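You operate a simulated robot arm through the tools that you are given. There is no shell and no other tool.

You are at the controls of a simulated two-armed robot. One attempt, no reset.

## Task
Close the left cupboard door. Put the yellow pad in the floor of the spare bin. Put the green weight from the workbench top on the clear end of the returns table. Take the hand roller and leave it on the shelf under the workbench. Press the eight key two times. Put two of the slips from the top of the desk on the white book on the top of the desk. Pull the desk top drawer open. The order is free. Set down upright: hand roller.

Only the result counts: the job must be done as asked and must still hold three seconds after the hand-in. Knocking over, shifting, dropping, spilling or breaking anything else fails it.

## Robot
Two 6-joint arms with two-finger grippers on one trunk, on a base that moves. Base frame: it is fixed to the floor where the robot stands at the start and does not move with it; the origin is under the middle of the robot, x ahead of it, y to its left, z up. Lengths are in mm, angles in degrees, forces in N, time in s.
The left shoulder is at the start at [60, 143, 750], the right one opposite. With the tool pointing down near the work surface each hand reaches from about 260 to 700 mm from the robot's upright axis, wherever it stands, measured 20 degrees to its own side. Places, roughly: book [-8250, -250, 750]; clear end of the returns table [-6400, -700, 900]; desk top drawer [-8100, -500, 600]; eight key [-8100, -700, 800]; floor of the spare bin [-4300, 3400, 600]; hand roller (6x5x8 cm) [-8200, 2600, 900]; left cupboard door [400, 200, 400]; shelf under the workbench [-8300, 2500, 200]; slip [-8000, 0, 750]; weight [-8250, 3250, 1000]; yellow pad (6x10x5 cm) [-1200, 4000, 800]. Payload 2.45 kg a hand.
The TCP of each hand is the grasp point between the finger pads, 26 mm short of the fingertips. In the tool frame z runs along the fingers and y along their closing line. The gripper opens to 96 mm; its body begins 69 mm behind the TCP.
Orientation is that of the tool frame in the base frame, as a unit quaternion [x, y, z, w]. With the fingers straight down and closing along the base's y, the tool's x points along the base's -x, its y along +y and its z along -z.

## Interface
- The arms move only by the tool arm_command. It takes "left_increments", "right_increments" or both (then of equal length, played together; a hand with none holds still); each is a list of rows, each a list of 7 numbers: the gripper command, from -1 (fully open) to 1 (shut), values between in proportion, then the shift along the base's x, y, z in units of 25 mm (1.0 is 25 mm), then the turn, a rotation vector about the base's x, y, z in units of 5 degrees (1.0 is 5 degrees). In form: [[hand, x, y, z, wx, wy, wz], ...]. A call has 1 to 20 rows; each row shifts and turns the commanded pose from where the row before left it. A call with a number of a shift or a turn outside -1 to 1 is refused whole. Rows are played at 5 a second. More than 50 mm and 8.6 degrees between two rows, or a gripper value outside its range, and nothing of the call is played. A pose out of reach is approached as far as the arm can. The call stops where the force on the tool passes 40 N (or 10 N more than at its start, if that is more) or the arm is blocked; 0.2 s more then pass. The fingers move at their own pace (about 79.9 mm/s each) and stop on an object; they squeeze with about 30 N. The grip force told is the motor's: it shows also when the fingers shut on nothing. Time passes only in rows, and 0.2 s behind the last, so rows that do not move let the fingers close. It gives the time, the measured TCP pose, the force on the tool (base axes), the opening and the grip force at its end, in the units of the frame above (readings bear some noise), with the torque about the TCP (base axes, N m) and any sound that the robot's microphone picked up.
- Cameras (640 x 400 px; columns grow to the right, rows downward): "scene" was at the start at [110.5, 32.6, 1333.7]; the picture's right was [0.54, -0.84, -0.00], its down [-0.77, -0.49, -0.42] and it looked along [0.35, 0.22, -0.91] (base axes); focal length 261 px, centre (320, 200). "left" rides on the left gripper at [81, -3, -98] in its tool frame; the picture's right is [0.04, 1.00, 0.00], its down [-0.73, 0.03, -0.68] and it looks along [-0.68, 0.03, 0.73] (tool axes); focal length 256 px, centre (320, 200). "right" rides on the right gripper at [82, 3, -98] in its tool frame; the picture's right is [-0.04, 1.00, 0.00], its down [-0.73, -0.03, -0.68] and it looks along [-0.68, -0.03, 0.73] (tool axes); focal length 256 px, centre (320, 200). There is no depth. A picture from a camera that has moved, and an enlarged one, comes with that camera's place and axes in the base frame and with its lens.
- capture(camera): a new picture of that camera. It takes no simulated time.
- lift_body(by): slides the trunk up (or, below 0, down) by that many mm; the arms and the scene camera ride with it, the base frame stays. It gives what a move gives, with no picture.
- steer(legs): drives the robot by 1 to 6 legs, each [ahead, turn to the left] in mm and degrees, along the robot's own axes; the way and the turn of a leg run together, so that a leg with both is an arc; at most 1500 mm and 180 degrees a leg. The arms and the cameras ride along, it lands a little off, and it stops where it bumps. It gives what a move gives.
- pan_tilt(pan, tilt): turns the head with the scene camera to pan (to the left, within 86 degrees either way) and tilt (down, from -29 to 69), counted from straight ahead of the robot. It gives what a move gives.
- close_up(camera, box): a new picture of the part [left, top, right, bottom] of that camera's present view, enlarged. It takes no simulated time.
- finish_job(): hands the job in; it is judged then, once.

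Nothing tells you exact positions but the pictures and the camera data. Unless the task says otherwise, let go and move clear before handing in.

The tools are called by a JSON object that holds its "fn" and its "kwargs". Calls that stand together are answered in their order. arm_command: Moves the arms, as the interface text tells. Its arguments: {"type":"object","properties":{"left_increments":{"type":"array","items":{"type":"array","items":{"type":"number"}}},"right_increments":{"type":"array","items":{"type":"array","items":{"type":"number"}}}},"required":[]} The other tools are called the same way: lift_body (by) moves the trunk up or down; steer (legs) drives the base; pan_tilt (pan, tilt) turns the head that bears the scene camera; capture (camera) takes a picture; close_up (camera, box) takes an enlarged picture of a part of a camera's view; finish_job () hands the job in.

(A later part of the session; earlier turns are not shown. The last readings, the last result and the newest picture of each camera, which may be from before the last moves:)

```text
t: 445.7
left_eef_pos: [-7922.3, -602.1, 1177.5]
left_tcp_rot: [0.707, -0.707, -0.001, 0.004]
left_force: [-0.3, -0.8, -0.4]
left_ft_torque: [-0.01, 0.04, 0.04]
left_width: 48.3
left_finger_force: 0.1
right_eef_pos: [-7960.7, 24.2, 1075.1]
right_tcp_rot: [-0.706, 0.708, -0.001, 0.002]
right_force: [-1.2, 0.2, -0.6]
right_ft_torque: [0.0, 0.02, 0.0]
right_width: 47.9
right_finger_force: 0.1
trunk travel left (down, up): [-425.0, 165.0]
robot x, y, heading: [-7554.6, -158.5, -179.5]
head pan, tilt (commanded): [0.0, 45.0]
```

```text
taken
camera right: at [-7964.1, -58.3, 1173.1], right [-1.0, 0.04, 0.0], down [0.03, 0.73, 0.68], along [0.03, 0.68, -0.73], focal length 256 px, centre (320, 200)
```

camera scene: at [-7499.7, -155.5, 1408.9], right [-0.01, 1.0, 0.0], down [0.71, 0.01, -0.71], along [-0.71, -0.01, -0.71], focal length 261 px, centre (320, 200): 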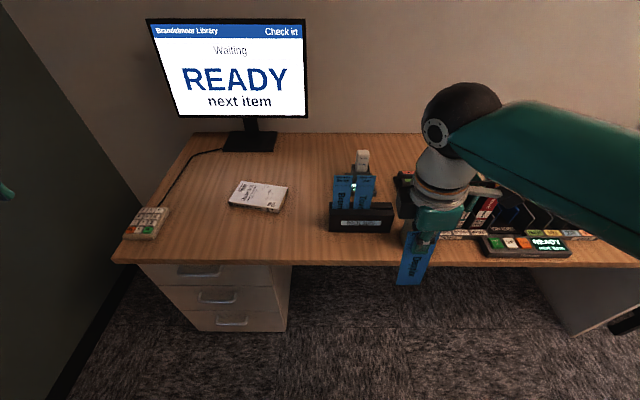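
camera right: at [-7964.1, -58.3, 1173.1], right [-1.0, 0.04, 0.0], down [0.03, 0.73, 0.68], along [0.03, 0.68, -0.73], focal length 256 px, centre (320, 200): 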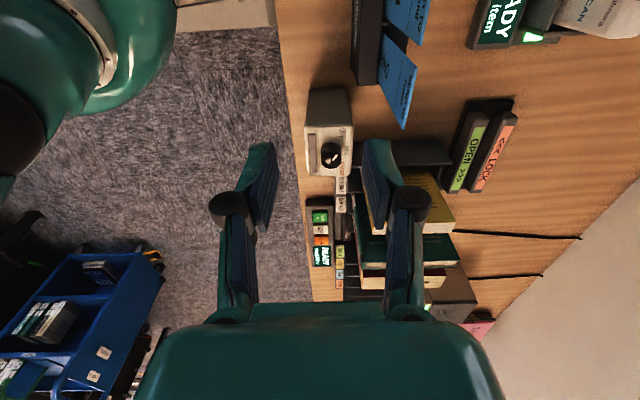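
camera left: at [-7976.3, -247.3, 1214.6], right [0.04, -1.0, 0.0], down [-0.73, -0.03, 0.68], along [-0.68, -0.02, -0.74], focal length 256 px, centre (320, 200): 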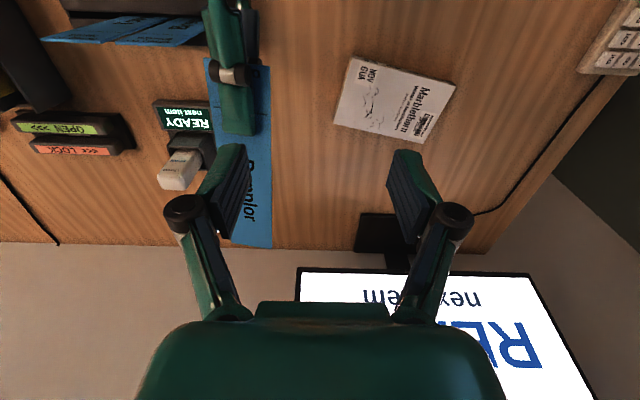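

{"fn": "arm_command", "kwargs": {"right_increments": [[0, -0.2, -0.9, 0, 0, 1, 0], [0, -0.2, -0.9, 0, 0, 1, 0], [0, -0.2, -0.9, 0, 0, 1, 0], [0, -0.2, -0.9, 0, 0, 1, 0], [0, -0.2, -0.9, 0, 0, 1, 0], [0, -0.2, -0.9, 0, 0, 1, 0], [0, -0.2, -0.9, 0, 0, 1, 0], [0, -0.2, -0.9, 0, 0, 1, 0], [0, -0.2, -0.9, 0, 0, 1, 0], [0, -0.2, -0.9, 0, 0, 1, 0], [0, -0.2, -0.9, 0, 0, 1, 0], [0, -0.2, -0.9, 0, 0, 1, 0], [0, -0.4, -0.9, -0.5, 0, 0, 0], [0, -0.4, -0.9, -0.5, 0, 0, 0], [0, -0.4, -0.9, -0.8, 0, 0, 0], [0, -0.4, -0.9, -0.8, 0, 0, 0]]}}

{"fn": "capture", "kwargs": {"camera": "scene"}}

{"fn": "capture", "kwargs": {"camera": "right"}}

```text
t: 449.0
left_eef_pos: [-7923.9, -601.4, 1178.2]
left_tcp_rot: [0.707, -0.707, -0.001, 0.004]
left_force: [-0.6, -0.6, -0.4]
left_ft_torque: [0.01, 0.01, 0.02]
left_width: 47.9
left_finger_force: 0.0
right_eef_pos: [-8092.9, -269.9, 1211.1]
right_tcp_rot: [-0.553, 0.632, 0.34, -0.423]
right_force: [-0.3, 0.5, -0.1]
right_ft_torque: [0.0, 0.05, 0.01]
right_width: 48.3
right_finger_force: 0.1
right hand out of reach, approached as far as the arm can: row 10, 11, 12, 13, 14, 15, 16
trunk travel left (down, up): [-425.0, 165.0]
robot x, y, heading: [-7553.7, -159.5, -179.4]
head pan, tilt (commanded): [0.0, 45.0]
stopped in row 16 (right hand): the arm was blocked; the commanded pose is now the measured one
```

```text
taken
camera scene: at [-7699.1, -156.9, 1409.0], right [-0.01, 1.0, 0.0], down [0.71, 0.01, -0.71], along [-0.71, -0.01, -0.71], focal length 261 px, centre (320, 200)
```

scene: 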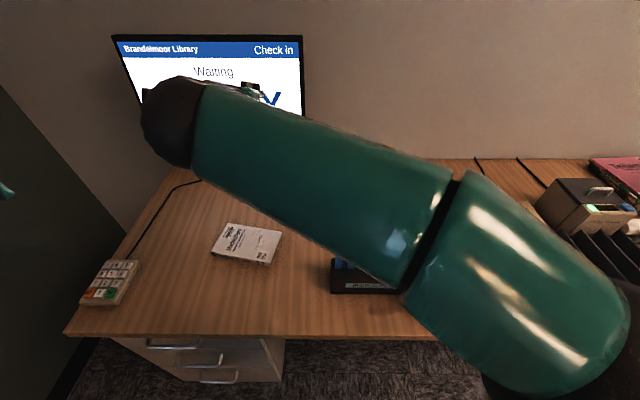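

```text
taken
camera right: at [-8006.5, -346.9, 1267.7], right [-0.41, 0.2, 0.89], down [0.65, 0.75, 0.13], along [-0.64, 0.64, -0.43], focal length 256 px, centre (320, 200)
```

right: 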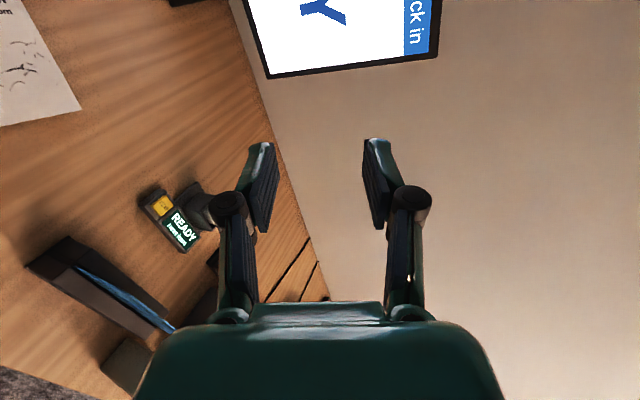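

Reaching inward with a pitched right hand isn't possible. The left arm directly in front of the book should be the natural choice; I'll park the right hand on its own side and test the left.

{"fn": "arm_command", "kwargs": {"right_increments": [[0, 0.6, 0.9, 0, 0, 0, 0], [0, 0.6, 0.9, 0, 0, 0, 0], [0, 0.6, 0.9, 0, 0, -1, 0], [0, 0.6, 0.9, 0, 0, -1, 0], [0, 0.4, 0.9, -0.2, 0, -1, 0], [0, 0.4, 0.9, -0.2, 0, -1, 0], [0, 0.4, 0.9, -0.4, 0, -1, 0], [0, 0.4, 0.9, -0.4, 0, -1, 0], [0, 0.4, 0.9, -0.4, 0, -1, 0], [0, 0.4, 0.9, -0.4, 0, -1, 0], [0, 0.4, 0.9, -0.4, 0, -1, 0], [0, 0.4, 0.9, -0.4, 0, -1, 0], [0, 0, 0.9, -0.4, 0, -1, 0], [0, 0, 0.9, -0.4, 0, -1, 0]]}}

{"fn": "steer", "kwargs": {"legs": [[-100, 0]]}}

{"fn": "arm_command", "kwargs": {"left_increments": [[0, -0.4, 0.9, 0, 0, 0, 0], [0, -0.4, 0.9, 0, 0, 0, 0], [0, -0.4, 0.9, 0, 0, 0, 0], [0, -0.4, 0.9, -0.3, 0, 1, 0], [0, -0.4, 0.9, -0.3, 0, 1, 0], [0, -0.4, 0.9, -0.5, 0, 1, 0], [0, -0.5, 0.9, -0.5, 0, 1, 0], [0, -0.5, 0.6, -0.5, 0, 1, 0], [0, -0.5, 0.6, -0.5, 0, 1, 0], [0, -0.5, 0.5, -0.5, 0, 1, 0], [0, -0.5, 0, -0.5, 0, 1, 0], [0, -0.5, 0, -0.5, 0, 1, 0], [0, -0.5, 0, -0.5, 0, 1, 0], [0, -0.5, 0, -0.5, 0, 1, 0], [0, -0.5, 0, -0.5, 0, 1, 0]]}}

{"fn": "capture", "kwargs": {"camera": "scene"}}

```text
t: 452.0
left_eef_pos: [-7922.3, -602.3, 1177.7]
left_tcp_rot: [-0.707, 0.707, 0.001, -0.004]
left_force: [0.9, 0.3, 0.4]
left_ft_torque: [0.0, 0.0, 0.0]
left_width: 48.1
left_finger_force: 0.1
right_eef_pos: [-7957.6, 41.8, 1129.8]
right_tcp_rot: [-0.65, 0.758, 0.015, -0.05]
right_force: [1.1, -0.1, -0.3]
right_ft_torque: [0.0, -0.03, -0.03]
right_width: 48.1
right_finger_force: 0.1
right hand out of reach, approached as far as the arm can: row 1, 2
trunk travel left (down, up): [-425.0, 165.0]
robot x, y, heading: [-7557.0, -154.8, -179.3]
head pan, tilt (commanded): [0.0, 45.0]
```

```text
t: 453.2
left_eef_pos: [-7820.8, -602.1, 1177.1]
left_tcp_rot: [-0.707, 0.707, 0.002, -0.005]
left_force: [0.8, 1.6, 0.1]
left_ft_torque: [-0.02, 0.06, 0.02]
left_width: 47.9
left_finger_force: 0.0
right_eef_pos: [-7855.4, 43.8, 1131.4]
right_tcp_rot: [-0.65, 0.758, 0.017, -0.051]
right_force: [0.7, -0.3, 0.2]
right_ft_torque: [0.0, 0.04, 0.0]
right_width: 48.1
right_finger_force: 0.0
trunk travel left (down, up): [-425.0, 165.0]
robot x, y, heading: [-7459.0, -154.6, -179.5]
head pan, tilt (commanded): [0.0, 45.0]
```

```text
t: 456.4
left_eef_pos: [-7993.7, -400.9, 1036.3]
left_tcp_rot: [0.612, -0.611, -0.355, 0.355]
left_force: [-0.2, 0.6, 0.5]
left_ft_torque: [-0.01, -0.02, 0.0]
left_width: 47.8
left_finger_force: 0.0
right_eef_pos: [-7856.3, 42.1, 1130.9]
right_tcp_rot: [-0.649, 0.759, 0.016, -0.051]
right_force: [0.4, -0.3, 0.3]
right_ft_torque: [0.03, -0.01, 0.0]
right_width: 48.1
right_finger_force: 0.0
trunk travel left (down, up): [-425.0, 165.0]
robot x, y, heading: [-7458.6, -153.2, -179.7]
head pan, tilt (commanded): [0.0, 45.0]
```

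```text
taken
camera scene: at [-7599.5, -156.3, 1408.9], right [-0.01, 1.0, 0.0], down [0.71, 0.01, -0.71], along [-0.71, -0.01, -0.71], focal length 261 px, centre (320, 200)
```

scene: 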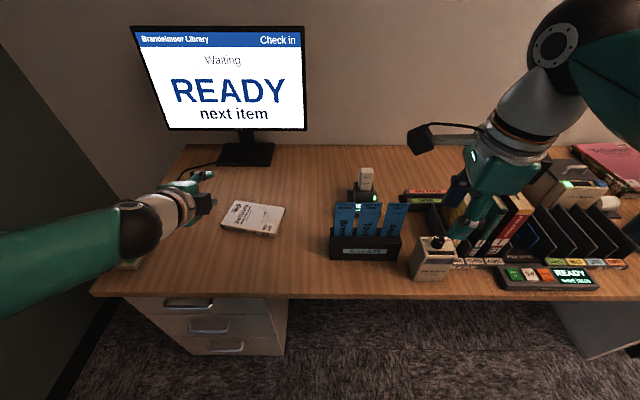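

The left arm reaches this pose without trouble. Test a lower, further point over the book.

{"fn": "arm_command", "kwargs": {"left_increments": [[0, -0.54, 0.18, -0.8, 0, 0, 0], [0, -0.54, 0.18, -0.8, 0, 0, 0], [0, -0.54, 0.18, -0.8, 0, 0, 0], [0, -0.54, 0.18, -0.8, 0, 0, 0], [0, -0.54, 0.18, -0.8, 0, 0, 0], [0, -0.54, 0.18, -0.8, 0, 0, 0]]}}

{"fn": "capture", "kwargs": {"camera": "scene"}}

{"fn": "capture", "kwargs": {"camera": "left"}}

```text
t: 457.8
left_eef_pos: [-8076.1, -373.7, 917.3]
left_tcp_rot: [0.612, -0.611, -0.354, 0.356]
left_force: [-0.7, 0.0, -0.6]
left_ft_torque: [0.02, 0.01, 0.03]
left_width: 48.0
left_finger_force: 0.1
right_eef_pos: [-7857.5, 42.1, 1130.2]
right_tcp_rot: [-0.649, 0.759, 0.017, -0.05]
right_force: [0.2, -0.3, 0.3]
right_ft_torque: [0.0, -0.02, -0.01]
right_width: 47.8
right_finger_force: 0.0
trunk travel left (down, up): [-425.0, 165.0]
robot x, y, heading: [-7455.2, -158.3, -179.5]
head pan, tilt (commanded): [0.0, 45.0]
```

```text
taken
camera scene: at [-7599.8, -156.2, 1408.9], right [-0.01, 1.0, 0.0], down [0.71, 0.01, -0.71], along [-0.71, -0.01, -0.71], focal length 261 px, centre (320, 200)
```

scene: 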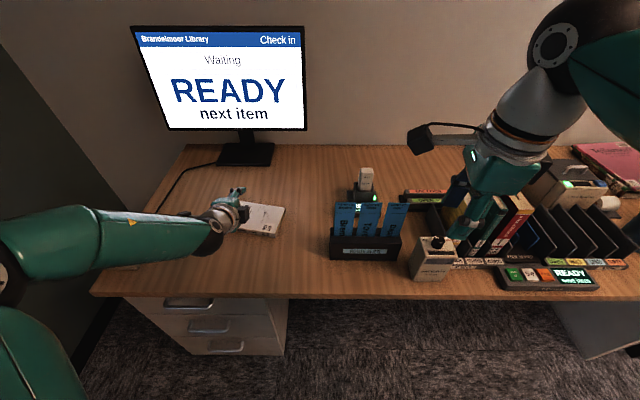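

```text
taken
camera left: at [-7988.6, -455.1, 963.8], right [-0.49, -0.04, 0.87], down [0.57, 0.74, 0.36], along [-0.65, 0.68, -0.34], focal length 256 px, centre (320, 200)
```

left: 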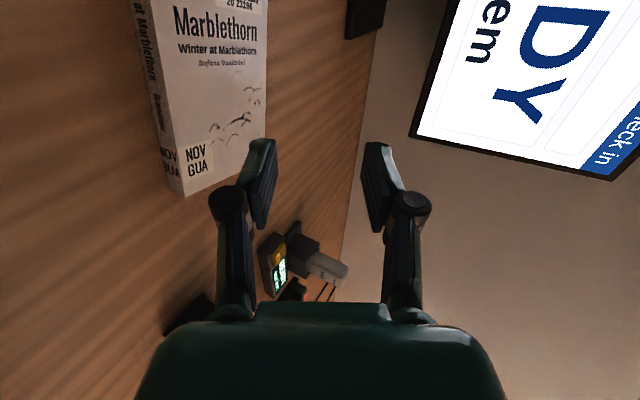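

{"fn": "arm_command", "kwargs": {"left_increments": [[0, 0, 0, 0, 0, 1, 0], [0, 0, 0, 0, 0, 1, 0], [0, 0, 0, 0, 0, 1, 0], [0, 0, 0, -0.6, 0, 0, 0], [0, 0, 0, -0.6, 0, 0, 0]]}}

{"fn": "capture", "kwargs": {"camera": "left"}}

```text
t: 459.0
left_eef_pos: [-8079.3, -315.8, 923.6]
left_tcp_rot: [0.563, -0.558, -0.428, 0.434]
left_force: [0.4, 0.3, 0.1]
left_ft_torque: [0.02, 0.03, 0.0]
left_width: 47.9
left_finger_force: 0.0
left hand out of reach, approached as far as the arm can: row 2, 3, 4, 5
right_eef_pos: [-7857.2, 43.8, 1130.2]
right_tcp_rot: [-0.649, 0.759, 0.016, -0.05]
right_force: [-0.3, 0.2, -0.3]
right_ft_torque: [0.0, -0.01, 0.02]
right_width: 48.2
right_finger_force: 0.1
trunk travel left (down, up): [-425.0, 165.0]
robot x, y, heading: [-7451.6, -154.9, -179.4]
head pan, tilt (commanded): [0.0, 45.0]
```

```text
taken
camera left: at [-7982.5, -397.8, 945.7], right [-0.26, -0.04, 0.97], down [0.64, 0.74, 0.2], along [-0.72, 0.67, -0.16], focal length 256 px, centre (320, 200)
```

left: 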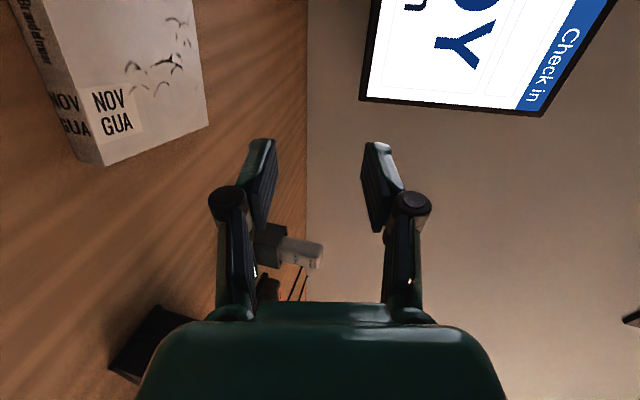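

At pitch 75° the left hand prefers the book a little more to its inner side. I'll turn the robot left 15° and test again.

{"fn": "steer", "kwargs": {"legs": [[0, 15]]}}

{"fn": "capture", "kwargs": {"camera": "left"}}

{"fn": "capture", "kwargs": {"camera": "scene"}}

```text
t: 460.3
left_eef_pos: [-8014.9, -470.3, 924.9]
left_tcp_rot: [0.634, -0.478, -0.363, 0.488]
left_force: [0.6, 0.7, 0.4]
left_ft_torque: [0.01, 0.01, 0.02]
left_width: 48.1
left_finger_force: 0.2
right_eef_pos: [-7892.1, -68.6, 1130.7]
right_tcp_rot: [0.743, -0.667, -0.01, 0.053]
right_force: [-0.1, 0.6, 0.0]
right_ft_torque: [0.03, -0.01, 0.03]
right_width: 47.8
right_finger_force: 0.1
trunk travel left (down, up): [-425.0, 165.0]
robot x, y, heading: [-7455.9, -145.0, -164.6]
head pan, tilt (commanded): [0.0, 45.0]
```

```text
taken
camera left: at [-7900.0, -522.9, 947.7], right [-0.24, -0.11, 0.96], down [0.42, 0.89, 0.2], along [-0.88, 0.45, -0.17], focal length 256 px, centre (320, 200)
```

left: 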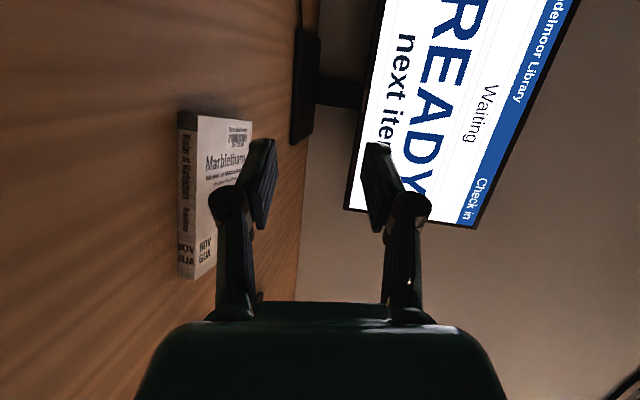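

```text
taken
camera scene: at [-7594.9, -182.4, 1409.0], right [-0.27, 0.96, 0.0], down [0.68, 0.19, -0.71], along [-0.68, -0.19, -0.71], focal length 261 px, centre (320, 200)
```

scene: 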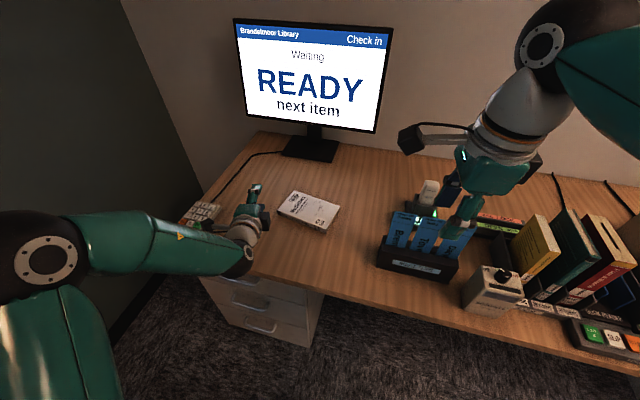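

{"fn": "arm_command", "kwargs": {"left_increments": [[0, -0.6, 0.9, -0.5, 0, 0, 0], [0, -0.6, 0.9, -0.5, 0, 0, 0], [0, -0.6, 0.9, -0.5, 0, 0, 0], [0, -0.6, 0.9, -0.5, 0, 0, 0], [0, -0.6, 0.9, -0.5, 0, 0, 0]]}}

{"fn": "capture", "kwargs": {"camera": "left"}}

{"fn": "capture", "kwargs": {"camera": "scene"}}

```text
t: 461.5
left_eef_pos: [-8091.3, -359.0, 860.4]
left_tcp_rot: [0.634, -0.478, -0.364, 0.487]
left_force: [0.3, -0.1, 1.0]
left_ft_torque: [0.0, 0.0, -0.01]
left_width: 48.1
left_finger_force: 0.0
right_eef_pos: [-7892.6, -68.3, 1130.6]
right_tcp_rot: [0.743, -0.667, -0.009, 0.053]
right_force: [0.2, 0.0, 0.9]
right_ft_torque: [-0.01, -0.02, -0.01]
right_width: 48.0
right_finger_force: 0.0
trunk travel left (down, up): [-425.0, 165.0]
robot x, y, heading: [-7457.1, -143.7, -164.4]
head pan, tilt (commanded): [0.0, 45.0]
```

```text
taken
camera left: at [-7975.8, -410.0, 885.2], right [-0.24, -0.11, 0.96], down [0.42, 0.89, 0.2], along [-0.88, 0.45, -0.17], focal length 256 px, centre (320, 200)
```

left: 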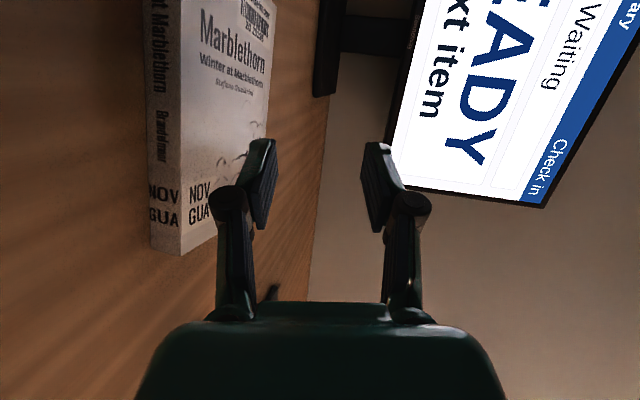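

```text
taken
camera scene: at [-7595.3, -182.1, 1408.9], right [-0.27, 0.96, 0.0], down [0.68, 0.19, -0.71], along [-0.68, -0.19, -0.71], focal length 261 px, centre (320, 200)
```

scene: 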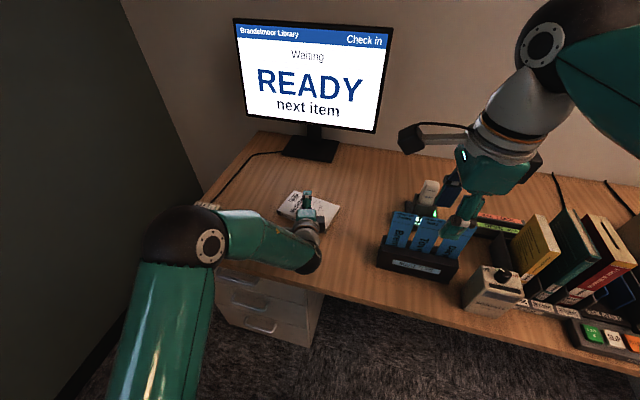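

This works: the left hand reaches the book at a 75° pitch from this robot pose. Now back to the picking pose: raise, turn right 15°, straighten the left hand, and shift the right hand away.

{"fn": "arm_command", "kwargs": {"left_increments": [[0, 0.3, -0.2, 0.8, 0, 0, 0], [0, 0.3, -0.2, 0.8, 0, 0, 0], [0, 0.3, -0.2, 0.8, 0, 0, 0], [0, 0.3, -0.2, 0.8, 0, 0, 0], [0, 0.3, -0.2, 0.8, 0, 0, 0]], "right_increments": [[0, 0.6, 0.8, 0, 0, 0, 0], [0, 0.6, 0.8, 0, 0, 0, 0], [0, 0.6, 0.8, 0, 0, 0, 0], [0, 0.6, 0.8, 0, 0, 0, 0], [0, 0.6, 0.8, 0, 0, 0, 0]]}}

{"fn": "steer", "kwargs": {"legs": [[0, -15.4]]}}

{"fn": "arm_command", "kwargs": {"left_increments": [[0, 0, 0, 0.2, 0, -1, 0], [0, 0, 0, 0.2, 0, -1, 0], [0, 0, 0, 0.2, 0, -1, 0], [0, 0, 0, 0.2, 0, -1, 0], [0, 0, 0, 0.2, 0, -1, 0], [0, 0, 0, 0.2, 0, -1, 0], [0, 0, 0, 0.2, 0, -1, 0], [0, 0, 0, 0.2, 0, -1, 0], [0, 0, 0, 0.2, 0, -1, 0], [0, 0, 0, 0.2, 0, -1, 0], [0, 0, 0, 0.2, 0, -1, 0], [0, 0, 0, 0.2, 0, -1, 0], [0, 0, 0, 0.2, 0, -1, 0], [0, 0, 0, 0.2, 0, -1, 0], [0, 0, 0, 0.2, 0, -1, 0]]}}

{"fn": "capture", "kwargs": {"camera": "scene"}}

```text
t: 462.7
left_eef_pos: [-8053.0, -382.8, 963.8]
left_tcp_rot: [0.633, -0.479, -0.363, 0.488]
left_force: [0.0, 0.4, -0.1]
left_ft_torque: [-0.02, 0.0, 0.02]
left_width: 48.1
left_finger_force: 0.0
right_eef_pos: [-7816.1, 32.1, 1130.8]
right_tcp_rot: [0.743, -0.667, -0.01, 0.053]
right_force: [0.6, 0.5, 0.4]
right_ft_torque: [0.04, 0.01, 0.02]
right_width: 48.0
right_finger_force: 0.1
trunk travel left (down, up): [-425.0, 165.0]
robot x, y, heading: [-7455.3, -140.5, -164.5]
head pan, tilt (commanded): [0.0, 45.0]
```

```text
t: 464.1
left_eef_pos: [-8096.6, -216.3, 961.9]
left_tcp_rot: [0.564, -0.559, -0.426, 0.434]
left_force: [0.4, 0.0, 0.3]
left_ft_torque: [0.02, -0.01, -0.03]
left_width: 48.0
left_finger_force: 0.1
right_eef_pos: [-7757.5, 121.8, 1131.4]
right_tcp_rot: [-0.647, 0.761, 0.016, -0.051]
right_force: [0.9, -0.1, 0.4]
right_ft_torque: [0.04, 0.02, -0.01]
right_width: 47.9
right_finger_force: 0.0
trunk travel left (down, up): [-425.0, 165.0]
robot x, y, heading: [-7455.3, -152.3, -179.9]
head pan, tilt (commanded): [0.0, 45.0]
```

```text
t: 467.3
left_eef_pos: [-8050.8, -221.6, 1017.1]
left_tcp_rot: [-0.707, 0.707, -0.006, -0.004]
left_force: [0.9, -0.1, -0.2]
left_ft_torque: [-0.02, 0.04, 0.01]
left_width: 48.1
left_finger_force: 0.1
left hand out of reach, approached as far as the arm can: row 13, 14, 15
right_eef_pos: [-7757.2, 120.6, 1131.5]
right_tcp_rot: [-0.647, 0.761, 0.016, -0.051]
right_force: [0.1, 0.0, 0.1]
right_ft_torque: [-0.02, 0.05, -0.01]
right_width: 48.0
right_finger_force: 0.0
trunk travel left (down, up): [-425.0, 165.0]
robot x, y, heading: [-7457.6, -155.7, -179.5]
head pan, tilt (commanded): [0.0, 45.0]
```

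```text
taken
camera scene: at [-7599.7, -153.7, 1409.0], right [0.0, 1.0, 0.0], down [0.71, 0.0, -0.71], along [-0.71, 0.0, -0.71], focal length 261 px, centre (320, 200)
```

scene: 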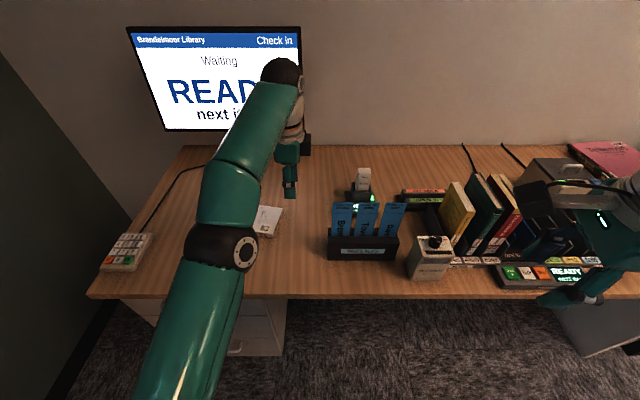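

{"fn": "arm_command", "kwargs": {"left_increments": [[0, 1, 0, 0.3, 0, 0, 0], [0, 1, 0, 0.3, 0, 0, 0], [0, 1, 0, 0.2, 0, 0, 0], [0, 1, 0, 0.2, 0, 0, 0]]}}

{"fn": "steer", "kwargs": {"legs": [[100, 0]]}}

{"fn": "arm_command", "kwargs": {"left_increments": [[0, 0.3, 0.9, 0, -0.08, 0, 0], [0, 0.2, 0.9, 0, -0.08, 0, 0], [0, 0.2, 0.9, 0, 0, 0, 0], [0, 0, 0.9, 0, 0, 0, 0], [0, 0, 0.9, 0, 0, 0, 0]]}}

{"fn": "capture", "kwargs": {"camera": "left"}}

{"fn": "capture", "kwargs": {"camera": "scene"}}

```text
t: 468.3
left_eef_pos: [-7952.0, -221.0, 1041.8]
left_tcp_rot: [-0.706, 0.708, -0.006, -0.004]
left_force: [0.1, -0.2, 0.2]
left_ft_torque: [-0.01, 0.03, -0.01]
left_width: 48.1
left_finger_force: 0.0
right_eef_pos: [-7756.9, 121.0, 1133.0]
right_tcp_rot: [-0.647, 0.761, 0.017, -0.051]
right_force: [-0.9, -0.2, 0.1]
right_ft_torque: [-0.02, 0.0, -0.02]
right_width: 48.2
right_finger_force: 0.0
trunk travel left (down, up): [-425.0, 165.0]
robot x, y, heading: [-7457.4, -152.8, -179.8]
head pan, tilt (commanded): [0.0, 45.0]
```

```text
t: 469.5
left_eef_pos: [-8057.3, -222.3, 1040.9]
left_tcp_rot: [-0.706, 0.708, -0.007, -0.004]
left_force: [-0.6, 0.4, -0.3]
left_ft_torque: [0.02, -0.04, -0.02]
left_width: 48.0
left_finger_force: 0.1
right_eef_pos: [-7862.9, 120.8, 1131.4]
right_tcp_rot: [-0.648, 0.76, 0.016, -0.05]
right_force: [-0.3, -0.3, -0.9]
right_ft_torque: [0.02, -0.04, 0.01]
right_width: 47.7
right_finger_force: 0.1
trunk travel left (down, up): [-425.0, 165.0]
robot x, y, heading: [-7559.4, -151.4, -179.9]
head pan, tilt (commanded): [0.0, 45.0]
```

```text
t: 470.7
left_eef_pos: [-8037.3, -107.6, 1042.7]
left_tcp_rot: [-0.707, 0.707, -0.012, -0.009]
left_force: [0.0, 0.6, -0.4]
left_ft_torque: [-0.05, 0.01, 0.0]
left_width: 48.0
left_finger_force: 0.0
right_eef_pos: [-7860.2, 121.8, 1132.0]
right_tcp_rot: [-0.648, 0.76, 0.016, -0.051]
right_force: [-0.3, 0.3, -0.4]
right_ft_torque: [0.0, 0.01, -0.01]
right_width: 47.8
right_finger_force: 0.0
trunk travel left (down, up): [-425.0, 165.0]
robot x, y, heading: [-7558.8, -157.2, -180.0]
head pan, tilt (commanded): [0.0, 45.0]
```

```text
taken
camera left: at [-8033.6, -187.8, 1142.9], right [-1.0, -0.04, 0.0], down [-0.03, 0.75, 0.66], along [-0.02, 0.66, -0.75], focal length 256 px, centre (320, 200)
```

left: 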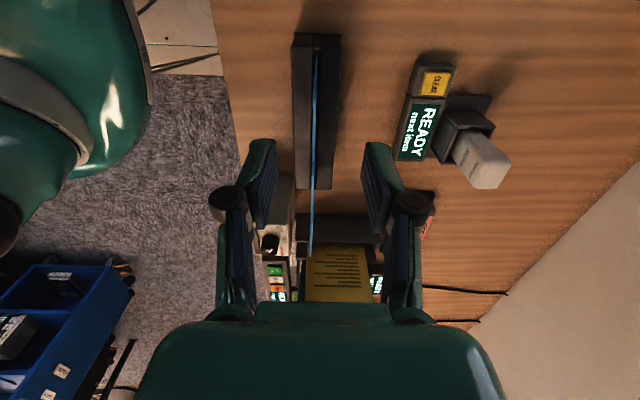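

```text
taken
camera scene: at [-7702.4, -153.2, 1409.0], right [0.0, 1.0, 0.0], down [0.71, 0.0, -0.71], along [-0.71, 0.0, -0.71], focal length 261 px, centre (320, 200)
```

scene: 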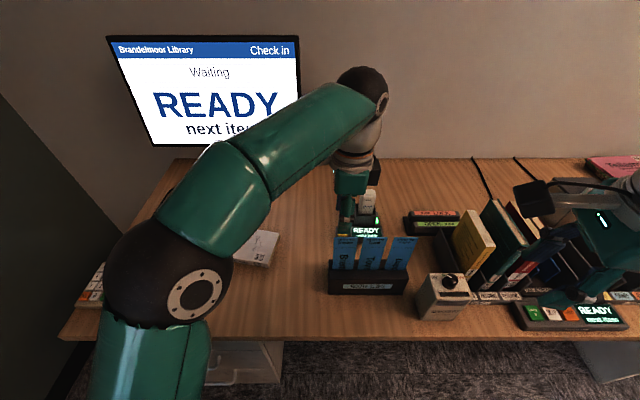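

{"fn": "arm_command", "kwargs": {"left_increments": [[0, 0.12, 0.25, -0.6, 0.34, 0, 0], [0, 0, 0, -0.9, 0, 0, 0], [0, 0, 0, -0.9, 0, 0, 0], [0, 0, 0, -0.9, 0, 0, 0], [0, 0, 0, -0.9, 0, 0, 0]]}}

{"fn": "capture", "kwargs": {"camera": "left"}}

{"fn": "close_up", "kwargs": {"camera": "scene", "box": [300, 150, 440, 300]}}

```text
t: 471.9
left_eef_pos: [-8034.4, -101.7, 935.5]
left_tcp_rot: [-0.707, 0.707, -0.002, 0.002]
left_force: [0.1, 0.3, -0.2]
left_ft_torque: [-0.02, -0.01, 0.0]
left_width: 47.6
left_finger_force: 0.0
right_eef_pos: [-7859.8, 120.6, 1131.6]
right_tcp_rot: [-0.647, 0.76, 0.016, -0.05]
right_force: [0.1, 0.7, -0.5]
right_ft_torque: [-0.02, -0.04, -0.02]
right_width: 48.0
right_finger_force: 0.0
trunk travel left (down, up): [-425.0, 165.0]
robot x, y, heading: [-7557.7, -152.1, -179.8]
head pan, tilt (commanded): [0.0, 45.0]
```

```text
taken
camera left: at [-8030.6, -184.5, 1034.6], right [-1.0, -0.04, 0.0], down [-0.03, 0.73, 0.68], along [-0.02, 0.68, -0.73], focal length 256 px, centre (320, 200)
```

left: 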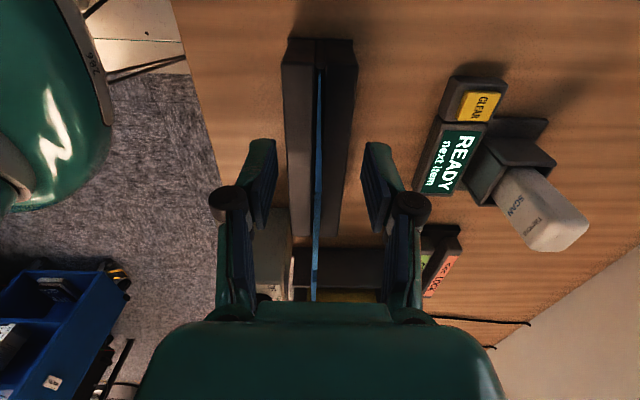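

```text
2.67 times, centred on (370, 225) of scene
camera zoom: at [-7702.5, -153.7, 1409.0], right [0.0, 1.0, 0.0], down [0.71, 0.0, -0.71], along [-0.71, 0.0, -0.71], focal length 695 px, centre (187, 133)
```

zoom: 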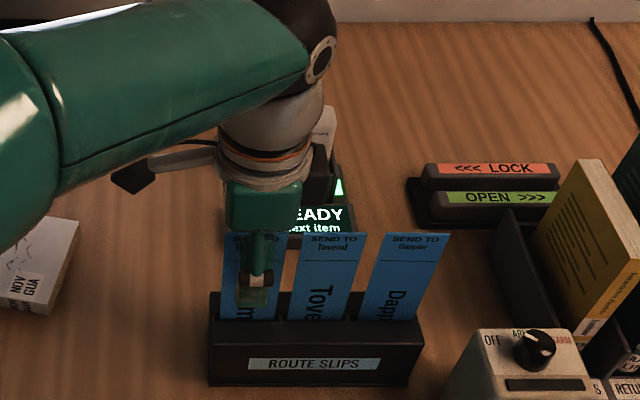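

{"fn": "arm_command", "kwargs": {"left_increments": [[0, 0, 0, 0.4, 0, 0, 0], [0.5, 0, 0, 0, 0, 0, 0], [1, 0, 0, 0, 0, 0, 0], [1, 0, 0, 0, 0, 0, 0], [1, 0, 0, 0, 0, 0, 0], [1, 0, 0, 0.3, 0, 0, 0], [1, 0, 0, 0.6, 0, 0, 0], [1, 0, 0, 0.8, 0, 0, 0], [1, 0, 0, 0.8, 0, 0, 0], [1, 0, 0, 0.8, 0, 0, 0], [1, 0, 0, 0.8, 0, 0, 0], [1, 0, 0, 0.8, 0, 0, 0]]}}

{"fn": "capture", "kwargs": {"camera": "scene"}}

{"fn": "capture", "kwargs": {"camera": "left"}}

```text
t: 474.5
left_eef_pos: [-8033.2, -103.7, 1068.4]
left_tcp_rot: [-0.706, 0.708, -0.001, 0.001]
left_force: [0.1, 0.1, 0.3]
left_ft_torque: [-0.04, 0.01, 0.03]
left_width: 6.4
left_finger_force: 30.4
right_eef_pos: [-7860.1, 120.5, 1131.7]
right_tcp_rot: [-0.647, 0.761, 0.016, -0.05]
right_force: [-0.1, -0.4, -0.1]
right_ft_torque: [-0.03, 0.03, -0.01]
right_width: 47.7
right_finger_force: 0.0
trunk travel left (down, up): [-425.0, 165.0]
robot x, y, heading: [-7560.4, -152.1, -180.0]
head pan, tilt (commanded): [0.0, 45.0]
```

```text
taken
camera scene: at [-7702.3, -153.6, 1409.0], right [0.0, 1.0, 0.0], down [0.71, 0.0, -0.71], along [-0.71, 0.0, -0.71], focal length 261 px, centre (320, 200)
```

scene: 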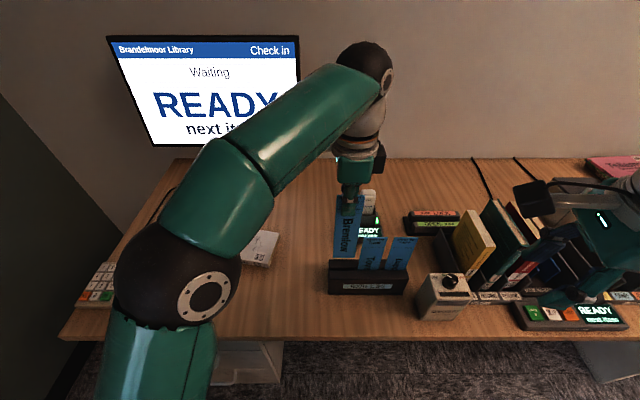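

```text
taken
camera left: at [-8030.3, -185.0, 1168.0], right [-1.0, -0.04, 0.0], down [-0.03, 0.73, 0.68], along [-0.02, 0.68, -0.73], focal length 256 px, centre (320, 200)
```

left: 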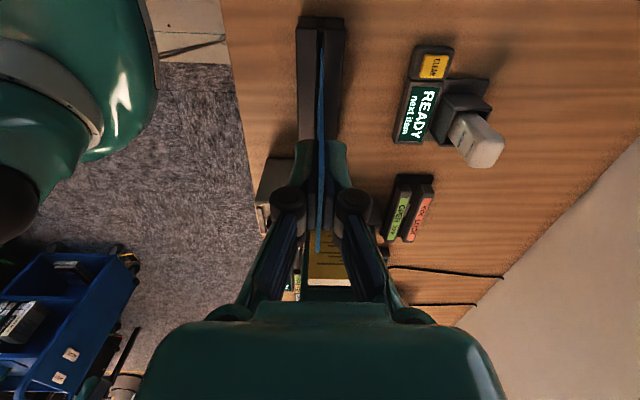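

Bremlow slip is in the left hand. Carry it left, back off 100 mm, pitch to 60°, then turn left 15°.

{"fn": "arm_command", "kwargs": {"left_increments": [[1, 0.2, -0.95, 0, 0, 0, 0], [1, 0.2, -0.95, 0, 0, 0, 0], [1, 0.2, -0.95, 0, 0, 0, 0], [1, 0.2, -0.95, 0, 0, 0, 0], [1, 0.2, -0.95, 0, 0, 0, 0], [1, 0.2, -0.95, 0, 0, 0, 0], [1, 0.2, -0.95, 0, 0, 0, 0], [1, 0.2, -0.95, 0, 0, 0, 0], [1, 0, -0.95, 0, 0, 0, 0], [1, 0, -0.95, 0, 0, 0, 0], [1, 0, -0.95, 0, 0, 0, 0], [1, 0, -0.95, 0, 0, 0, 0]]}}

{"fn": "steer", "kwargs": {"legs": [[-100, 0]]}}

{"fn": "arm_command", "kwargs": {"left_increments": [[1, -0.4, 0, 0, 0, 1, 0], [1, -0.4, 0, 0, 0, 1, 0], [1, -0.4, 0, 0, 0, 1, 0], [1, -0.4, 0, 0, 0, 1, 0], [1, -0.4, 0, 0, 0, 1, 0], [1, -0.4, 0, 0, 0, 1, 0], [1, -0.4, 0, 0, 0, 1, 0], [1, -0.4, 0, 0, 0, 1, 0], [1, -0.4, 0, 0, 0, 1, 0], [1, -0.4, 0, 0, 0, 1, 0], [1, -0.4, 0, 0, 0, 1, 0], [1, -0.4, 0, 0, 0, 1, 0]]}}

{"fn": "capture", "kwargs": {"camera": "scene"}}

```text
t: 477.1
left_eef_pos: [-7993.0, -388.6, 1070.1]
left_tcp_rot: [-0.706, 0.708, -0.001, 0.001]
left_force: [-0.3, 0.9, 0.8]
left_ft_torque: [0.01, -0.02, -0.02]
left_width: 5.9
left_finger_force: 30.5
right_eef_pos: [-7860.1, 122.1, 1132.1]
right_tcp_rot: [-0.647, 0.76, 0.016, -0.051]
right_force: [-0.5, 0.6, -0.4]
right_ft_torque: [0.0, 0.0, 0.02]
right_width: 47.7
right_finger_force: 0.0
trunk travel left (down, up): [-425.0, 165.0]
robot x, y, heading: [-7555.6, -153.6, -180.0]
head pan, tilt (commanded): [0.0, 45.0]
```

```text
t: 478.2
left_eef_pos: [-7891.5, -388.7, 1070.6]
left_tcp_rot: [0.707, -0.707, 0.0, 0.0]
left_force: [0.5, 0.1, 0.0]
left_ft_torque: [0.0, 0.03, -0.01]
left_width: 6.1
left_finger_force: 29.7
right_eef_pos: [-7758.0, 122.4, 1132.6]
right_tcp_rot: [-0.647, 0.76, 0.017, -0.051]
right_force: [1.3, -0.2, -0.3]
right_ft_torque: [-0.03, 0.06, 0.01]
right_width: 48.0
right_finger_force: 0.0
trunk travel left (down, up): [-425.0, 165.0]
robot x, y, heading: [-7456.7, -156.9, -179.7]
head pan, tilt (commanded): [0.0, 45.0]
```

```text
t: 480.8
left_eef_pos: [-8013.6, -388.1, 1070.9]
left_tcp_rot: [-0.613, 0.613, 0.354, -0.352]
left_force: [0.3, -0.2, -0.5]
left_ft_torque: [0.03, -0.03, -0.03]
left_width: 5.8
left_finger_force: 29.5
right_eef_pos: [-7758.6, 121.2, 1132.7]
right_tcp_rot: [-0.648, 0.76, 0.016, -0.051]
right_force: [0.9, -0.6, 0.1]
right_ft_torque: [0.0, 0.01, 0.02]
right_width: 48.1
right_finger_force: 0.1
trunk travel left (down, up): [-425.0, 165.0]
robot x, y, heading: [-7460.1, -155.6, -179.5]
head pan, tilt (commanded): [0.0, 45.0]
```

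```text
taken
camera scene: at [-7601.5, -153.6, 1409.0], right [0.0, 1.0, 0.0], down [0.71, 0.0, -0.71], along [-0.71, 0.0, -0.71], focal length 261 px, centre (320, 200)
```

scene: 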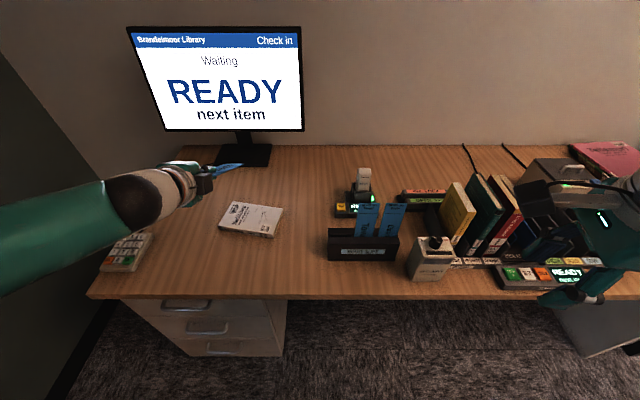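

{"fn": "steer", "kwargs": {"legs": [[0, 15.4]]}}

{"fn": "arm_command", "kwargs": {"left_increments": [[1, -0.5, 0.9, -0.3, 0, 0, 0], [1, -0.5, 0.9, -0.4, 0, 0, 0], [1, -0.6, 0.9, -0.6, -0.266, 0.964, 0], [1, -0.6, 0.9, -0.6, -0.266, 0.964, 0], [1, -0.7, 0.8, -0.8, -0.266, 0.964, 0], [1, -0.8, 0.6, -0.8, 0, 0, 0], [1, -0.8, 0.6, -0.8, 0, 0, 0], [1, -0.8, 0.5, -0.8, 0, 0, 0]]}}

{"fn": "capture", "kwargs": {"camera": "left"}}

{"fn": "capture", "kwargs": {"camera": "scene"}}

```text
t: 482.2
left_eef_pos: [-7928.9, -527.1, 1071.3]
left_tcp_rot: [0.69, -0.525, -0.302, 0.397]
left_force: [0.5, 0.2, -0.1]
left_ft_torque: [0.03, -0.04, 0.0]
left_width: 5.9
left_finger_force: 29.4
right_eef_pos: [-7819.6, 32.9, 1133.0]
right_tcp_rot: [0.744, -0.667, -0.009, 0.053]
right_force: [0.4, -0.3, -0.8]
right_ft_torque: [-0.01, -0.01, 0.04]
right_width: 48.1
right_finger_force: 0.0
trunk travel left (down, up): [-425.0, 165.0]
robot x, y, heading: [-7456.4, -144.9, -164.5]
head pan, tilt (commanded): [0.0, 45.0]
```

```text
t: 484.0
left_eef_pos: [-8063.4, -374.7, 941.3]
left_tcp_rot: [0.631, -0.481, -0.368, 0.485]
left_force: [-0.3, -0.3, -0.1]
left_ft_torque: [0.0, -0.02, -0.01]
left_width: 6.2
left_finger_force: 29.9
right_eef_pos: [-7820.9, 31.1, 1131.8]
right_tcp_rot: [0.744, -0.666, -0.009, 0.052]
right_force: [0.7, 0.7, -0.1]
right_ft_torque: [0.01, -0.04, 0.04]
right_width: 48.0
right_finger_force: 0.1
trunk travel left (down, up): [-425.0, 165.0]
robot x, y, heading: [-7454.8, -144.9, -164.5]
head pan, tilt (commanded): [0.0, 45.0]
```

```text
taken
camera left: at [-7949.0, -428.6, 964.8], right [-0.24, -0.11, 0.96], down [0.43, 0.88, 0.21], along [-0.87, 0.46, -0.16], focal length 256 px, centre (320, 200)
```

left: 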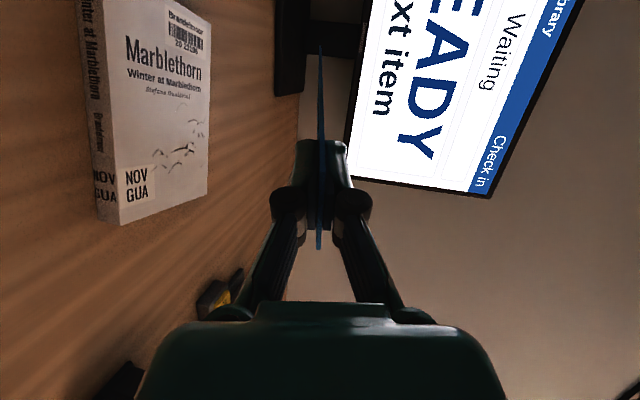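

```text
taken
camera scene: at [-7597.7, -183.9, 1408.9], right [-0.27, 0.96, 0.0], down [0.68, 0.19, -0.71], along [-0.68, -0.19, -0.71], focal length 261 px, centre (320, 200)
```

scene: 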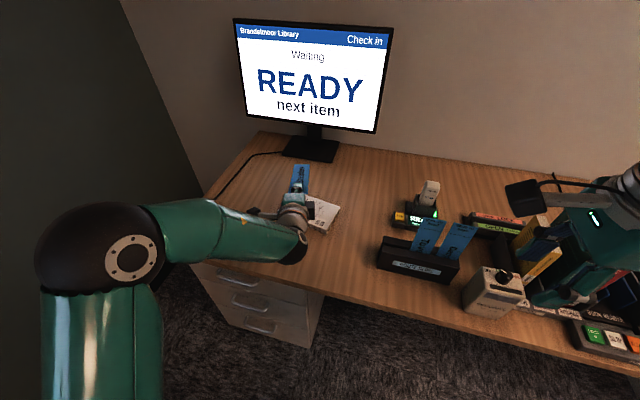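

The slip points forward over the book. Book top ≈ z 775 checks out in this view. I'll move to just above the laying position.

{"fn": "arm_command", "kwargs": {"left_increments": [[1, -0.25, -0.08, -0.8, 0, 0, 0], [1, -0.25, -0.08, -0.8, 0, 0, 0], [1, -0.25, -0.08, -0.8, 0, 0, 0], [1, -0.25, -0.08, -0.8, 0, 0, 0]]}}

{"fn": "capture", "kwargs": {"camera": "left"}}

{"fn": "close_up", "kwargs": {"camera": "scene", "box": [210, 130, 390, 280]}}

```text
t: 485.0
left_eef_pos: [-8087.3, -383.4, 861.2]
left_tcp_rot: [0.632, -0.481, -0.369, 0.483]
left_force: [0.1, 1.1, -0.8]
left_ft_torque: [0.01, 0.07, -0.03]
left_width: 5.9
left_finger_force: 29.6
right_eef_pos: [-7820.4, 31.3, 1132.2]
right_tcp_rot: [0.744, -0.666, -0.009, 0.053]
right_force: [0.3, 0.4, -0.2]
right_ft_torque: [0.0, -0.02, -0.01]
right_width: 47.9
right_finger_force: 0.0
trunk travel left (down, up): [-425.0, 165.0]
robot x, y, heading: [-7459.5, -144.9, -164.4]
head pan, tilt (commanded): [0.0, 45.0]
```

```text
taken
camera left: at [-7973.1, -436.9, 885.1], right [-0.24, -0.11, 0.96], down [0.43, 0.88, 0.21], along [-0.87, 0.46, -0.17], focal length 256 px, centre (320, 200)
```

left: 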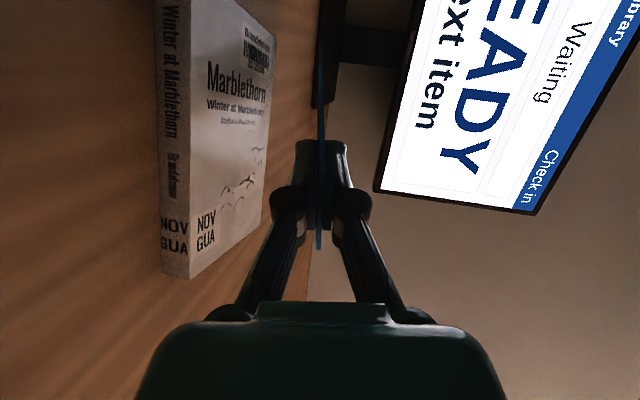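

```text
2.67 times, centred on (300, 205) of scene
camera zoom: at [-7597.5, -184.1, 1408.9], right [-0.27, 0.96, 0.0], down [0.68, 0.19, -0.71], along [-0.68, -0.19, -0.71], focal length 695 px, centre (373, 187)
```

zoom: 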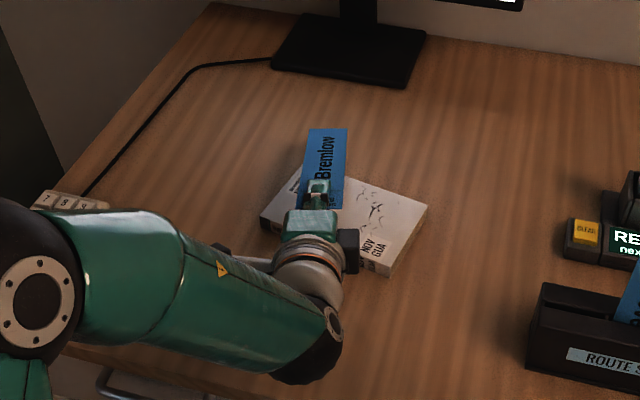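

{"fn": "arm_command", "kwargs": {"left_increments": [[1, 0, 0, -0.5, 0, 0, 0], [1, 0, 0, -0.5, 0, 0, 0], [1, 0, 0, -0.4, 0, 0, 0]]}}

{"fn": "capture", "kwargs": {"camera": "left"}}

{"fn": "close_up", "kwargs": {"camera": "scene", "box": [230, 140, 370, 260]}}

```text
t: 485.8
left_eef_pos: [-8087.4, -382.6, 826.7]
left_tcp_rot: [0.632, -0.481, -0.368, 0.483]
left_force: [-0.2, -0.8, -1.3]
left_ft_torque: [0.0, 0.01, 0.06]
left_width: 5.9
left_finger_force: 30.6
right_eef_pos: [-7819.9, 30.5, 1132.6]
right_tcp_rot: [0.743, -0.667, -0.009, 0.052]
right_force: [0.5, 0.2, 0.2]
right_ft_torque: [-0.03, -0.02, 0.0]
right_width: 48.1
right_finger_force: 0.1
trunk travel left (down, up): [-425.0, 165.0]
robot x, y, heading: [-7461.3, -149.6, -164.6]
head pan, tilt (commanded): [0.0, 45.0]
```

```text
taken
camera left: at [-7972.6, -437.0, 850.3], right [-0.24, -0.11, 0.96], down [0.43, 0.88, 0.21], along [-0.87, 0.46, -0.17], focal length 256 px, centre (320, 200)
```

left: 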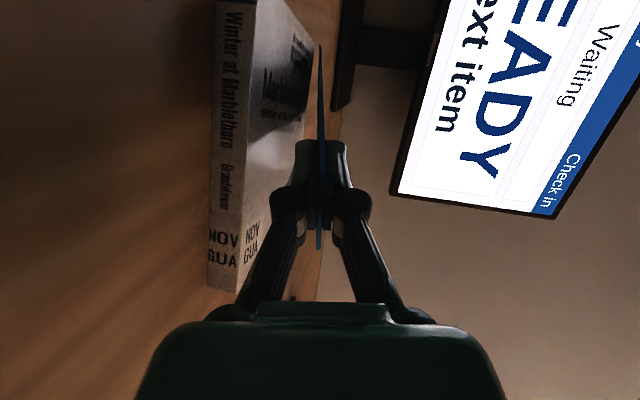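

```text
3.33 times, centred on (300, 200) of scene
camera zoom: at [-7597.3, -184.1, 1408.9], right [-0.27, 0.96, 0.0], down [0.68, 0.19, -0.71], along [-0.68, -0.19, -0.71], focal length 869 px, centre (387, 200)
```

zoom: 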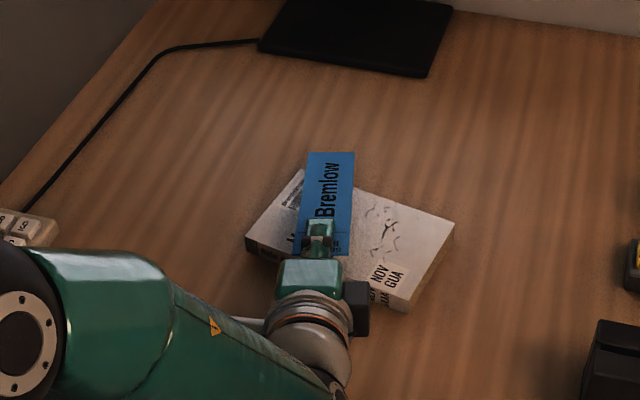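

{"fn": "arm_command", "kwargs": {"left_increments": [[1, 0, 0, -0.2, 0, 0, 0], [1, 0, 0, -0.15, 0, 0, 0]]}}

{"fn": "close_up", "kwargs": {"camera": "left", "box": [200, 0, 420, 140]}}

```text
t: 486.4
left_eef_pos: [-8087.1, -383.9, 820.2]
left_tcp_rot: [0.63, -0.481, -0.369, 0.485]
left_force: [-0.1, 0.1, -0.3]
left_ft_torque: [-0.07, 0.15, -0.03]
left_width: 6.1
left_finger_force: 30.1
right_eef_pos: [-7819.3, 31.6, 1133.1]
right_tcp_rot: [0.743, -0.667, -0.01, 0.053]
right_force: [-0.1, 0.9, -0.4]
right_ft_torque: [-0.01, 0.01, -0.02]
right_width: 47.9
right_finger_force: 0.1
trunk travel left (down, up): [-425.0, 165.0]
robot x, y, heading: [-7455.1, -147.8, -164.4]
head pan, tilt (commanded): [0.0, 45.0]
```

```text
2.86 times, centred on (310, 70) of left
camera zoom: at [-7972.3, -436.8, 842.4], right [-0.24, -0.11, 0.96], down [0.43, 0.88, 0.2], along [-0.87, 0.46, -0.16], focal length 731 px, centre (349, 571)
```

zoom: 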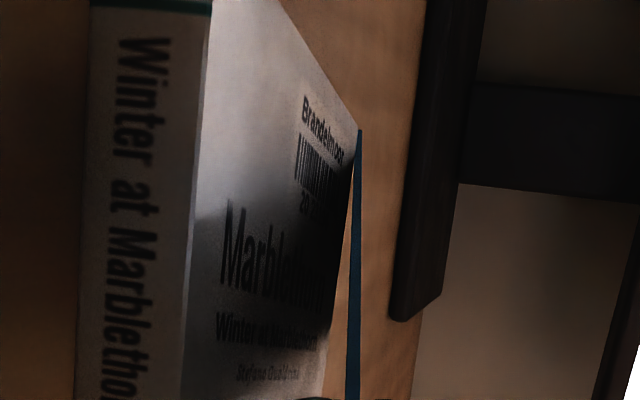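

The slip's front touches the book's far edge. I'll draw it back 13 mm so the fingertips are just off the near edge, then open.

{"fn": "arm_command", "kwargs": {"left_increments": [[1, 0.25, 0.07, 0.04, 0, 0, 0], [1, 0.3, 0.08, 0, 0, 0, 0], [1, 0, 0, -0.08, 0, 0, 0]]}}

{"fn": "arm_command", "kwargs": {"left_increments": [[0.7, 0, 0, 0, 0, 0, 0], [0.5, 0, 0, 0, 0, 0, 0], [0.3, 0, 0, 0, 0, 0, 0], [0.1, 0, 0, 0, 0, 0, 0], [0, 0, 0, 0, 0, 0, 0]]}}

{"fn": "capture", "kwargs": {"camera": "left"}}

{"fn": "close_up", "kwargs": {"camera": "scene", "box": [230, 140, 370, 260]}}

```text
t: 487.2
left_eef_pos: [-8072.8, -378.6, 819.1]
left_tcp_rot: [0.631, -0.481, -0.369, 0.484]
left_force: [-1.2, -0.2, 4.5]
left_ft_torque: [-0.38, 0.77, 0.03]
left_width: 6.1
left_finger_force: 30.9
right_eef_pos: [-7819.4, 32.1, 1133.3]
right_tcp_rot: [0.744, -0.666, -0.01, 0.053]
right_force: [-0.3, -0.2, 1.2]
right_ft_torque: [0.0, -0.01, 0.01]
right_width: 48.0
right_finger_force: 0.0
trunk travel left (down, up): [-425.0, 165.0]
robot x, y, heading: [-7461.1, -147.3, -164.7]
head pan, tilt (commanded): [0.0, 45.0]
```

```text
t: 488.4
left_eef_pos: [-8072.9, -378.5, 818.8]
left_tcp_rot: [0.632, -0.481, -0.368, 0.484]
left_force: [0.6, -0.1, 1.4]
left_ft_torque: [0.02, -0.01, 0.0]
left_width: 47.2
left_finger_force: 0.0
right_eef_pos: [-7819.8, 31.5, 1133.1]
right_tcp_rot: [0.743, -0.667, -0.01, 0.053]
right_force: [0.7, -0.6, 0.0]
right_ft_torque: [0.0, 0.0, -0.03]
right_width: 48.1
right_finger_force: 0.0
trunk travel left (down, up): [-425.0, 165.0]
robot x, y, heading: [-7458.1, -146.3, -164.5]
head pan, tilt (commanded): [0.0, 45.0]
```

```text
taken
camera left: at [-7958.2, -432.7, 840.9], right [-0.24, -0.11, 0.96], down [0.43, 0.88, 0.21], along [-0.87, 0.46, -0.17], focal length 256 px, centre (320, 200)
```

left: 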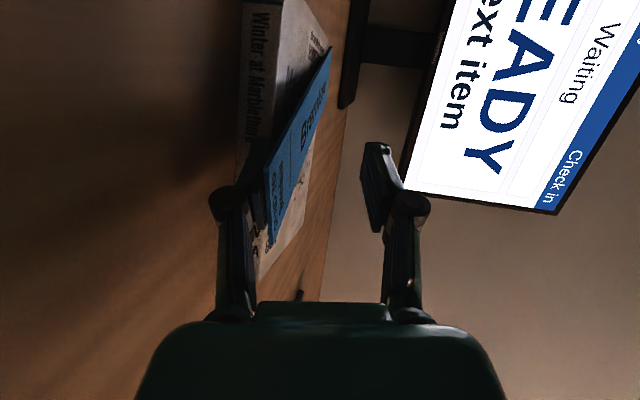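

```text
3.33 times, centred on (300, 200) of scene
camera zoom: at [-7596.8, -184.0, 1409.0], right [-0.27, 0.96, 0.0], down [0.68, 0.19, -0.71], along [-0.68, -0.19, -0.71], focal length 869 px, centre (387, 200)
```

zoom: 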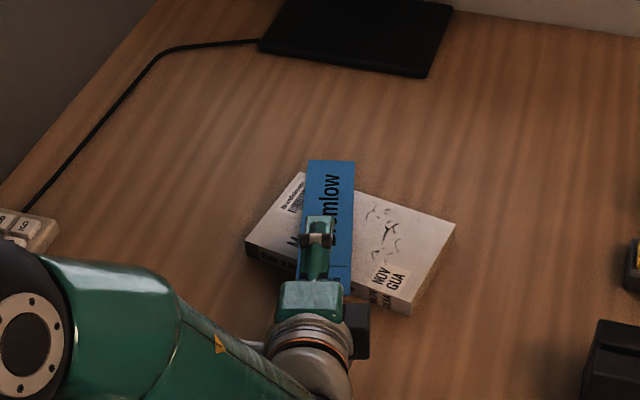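

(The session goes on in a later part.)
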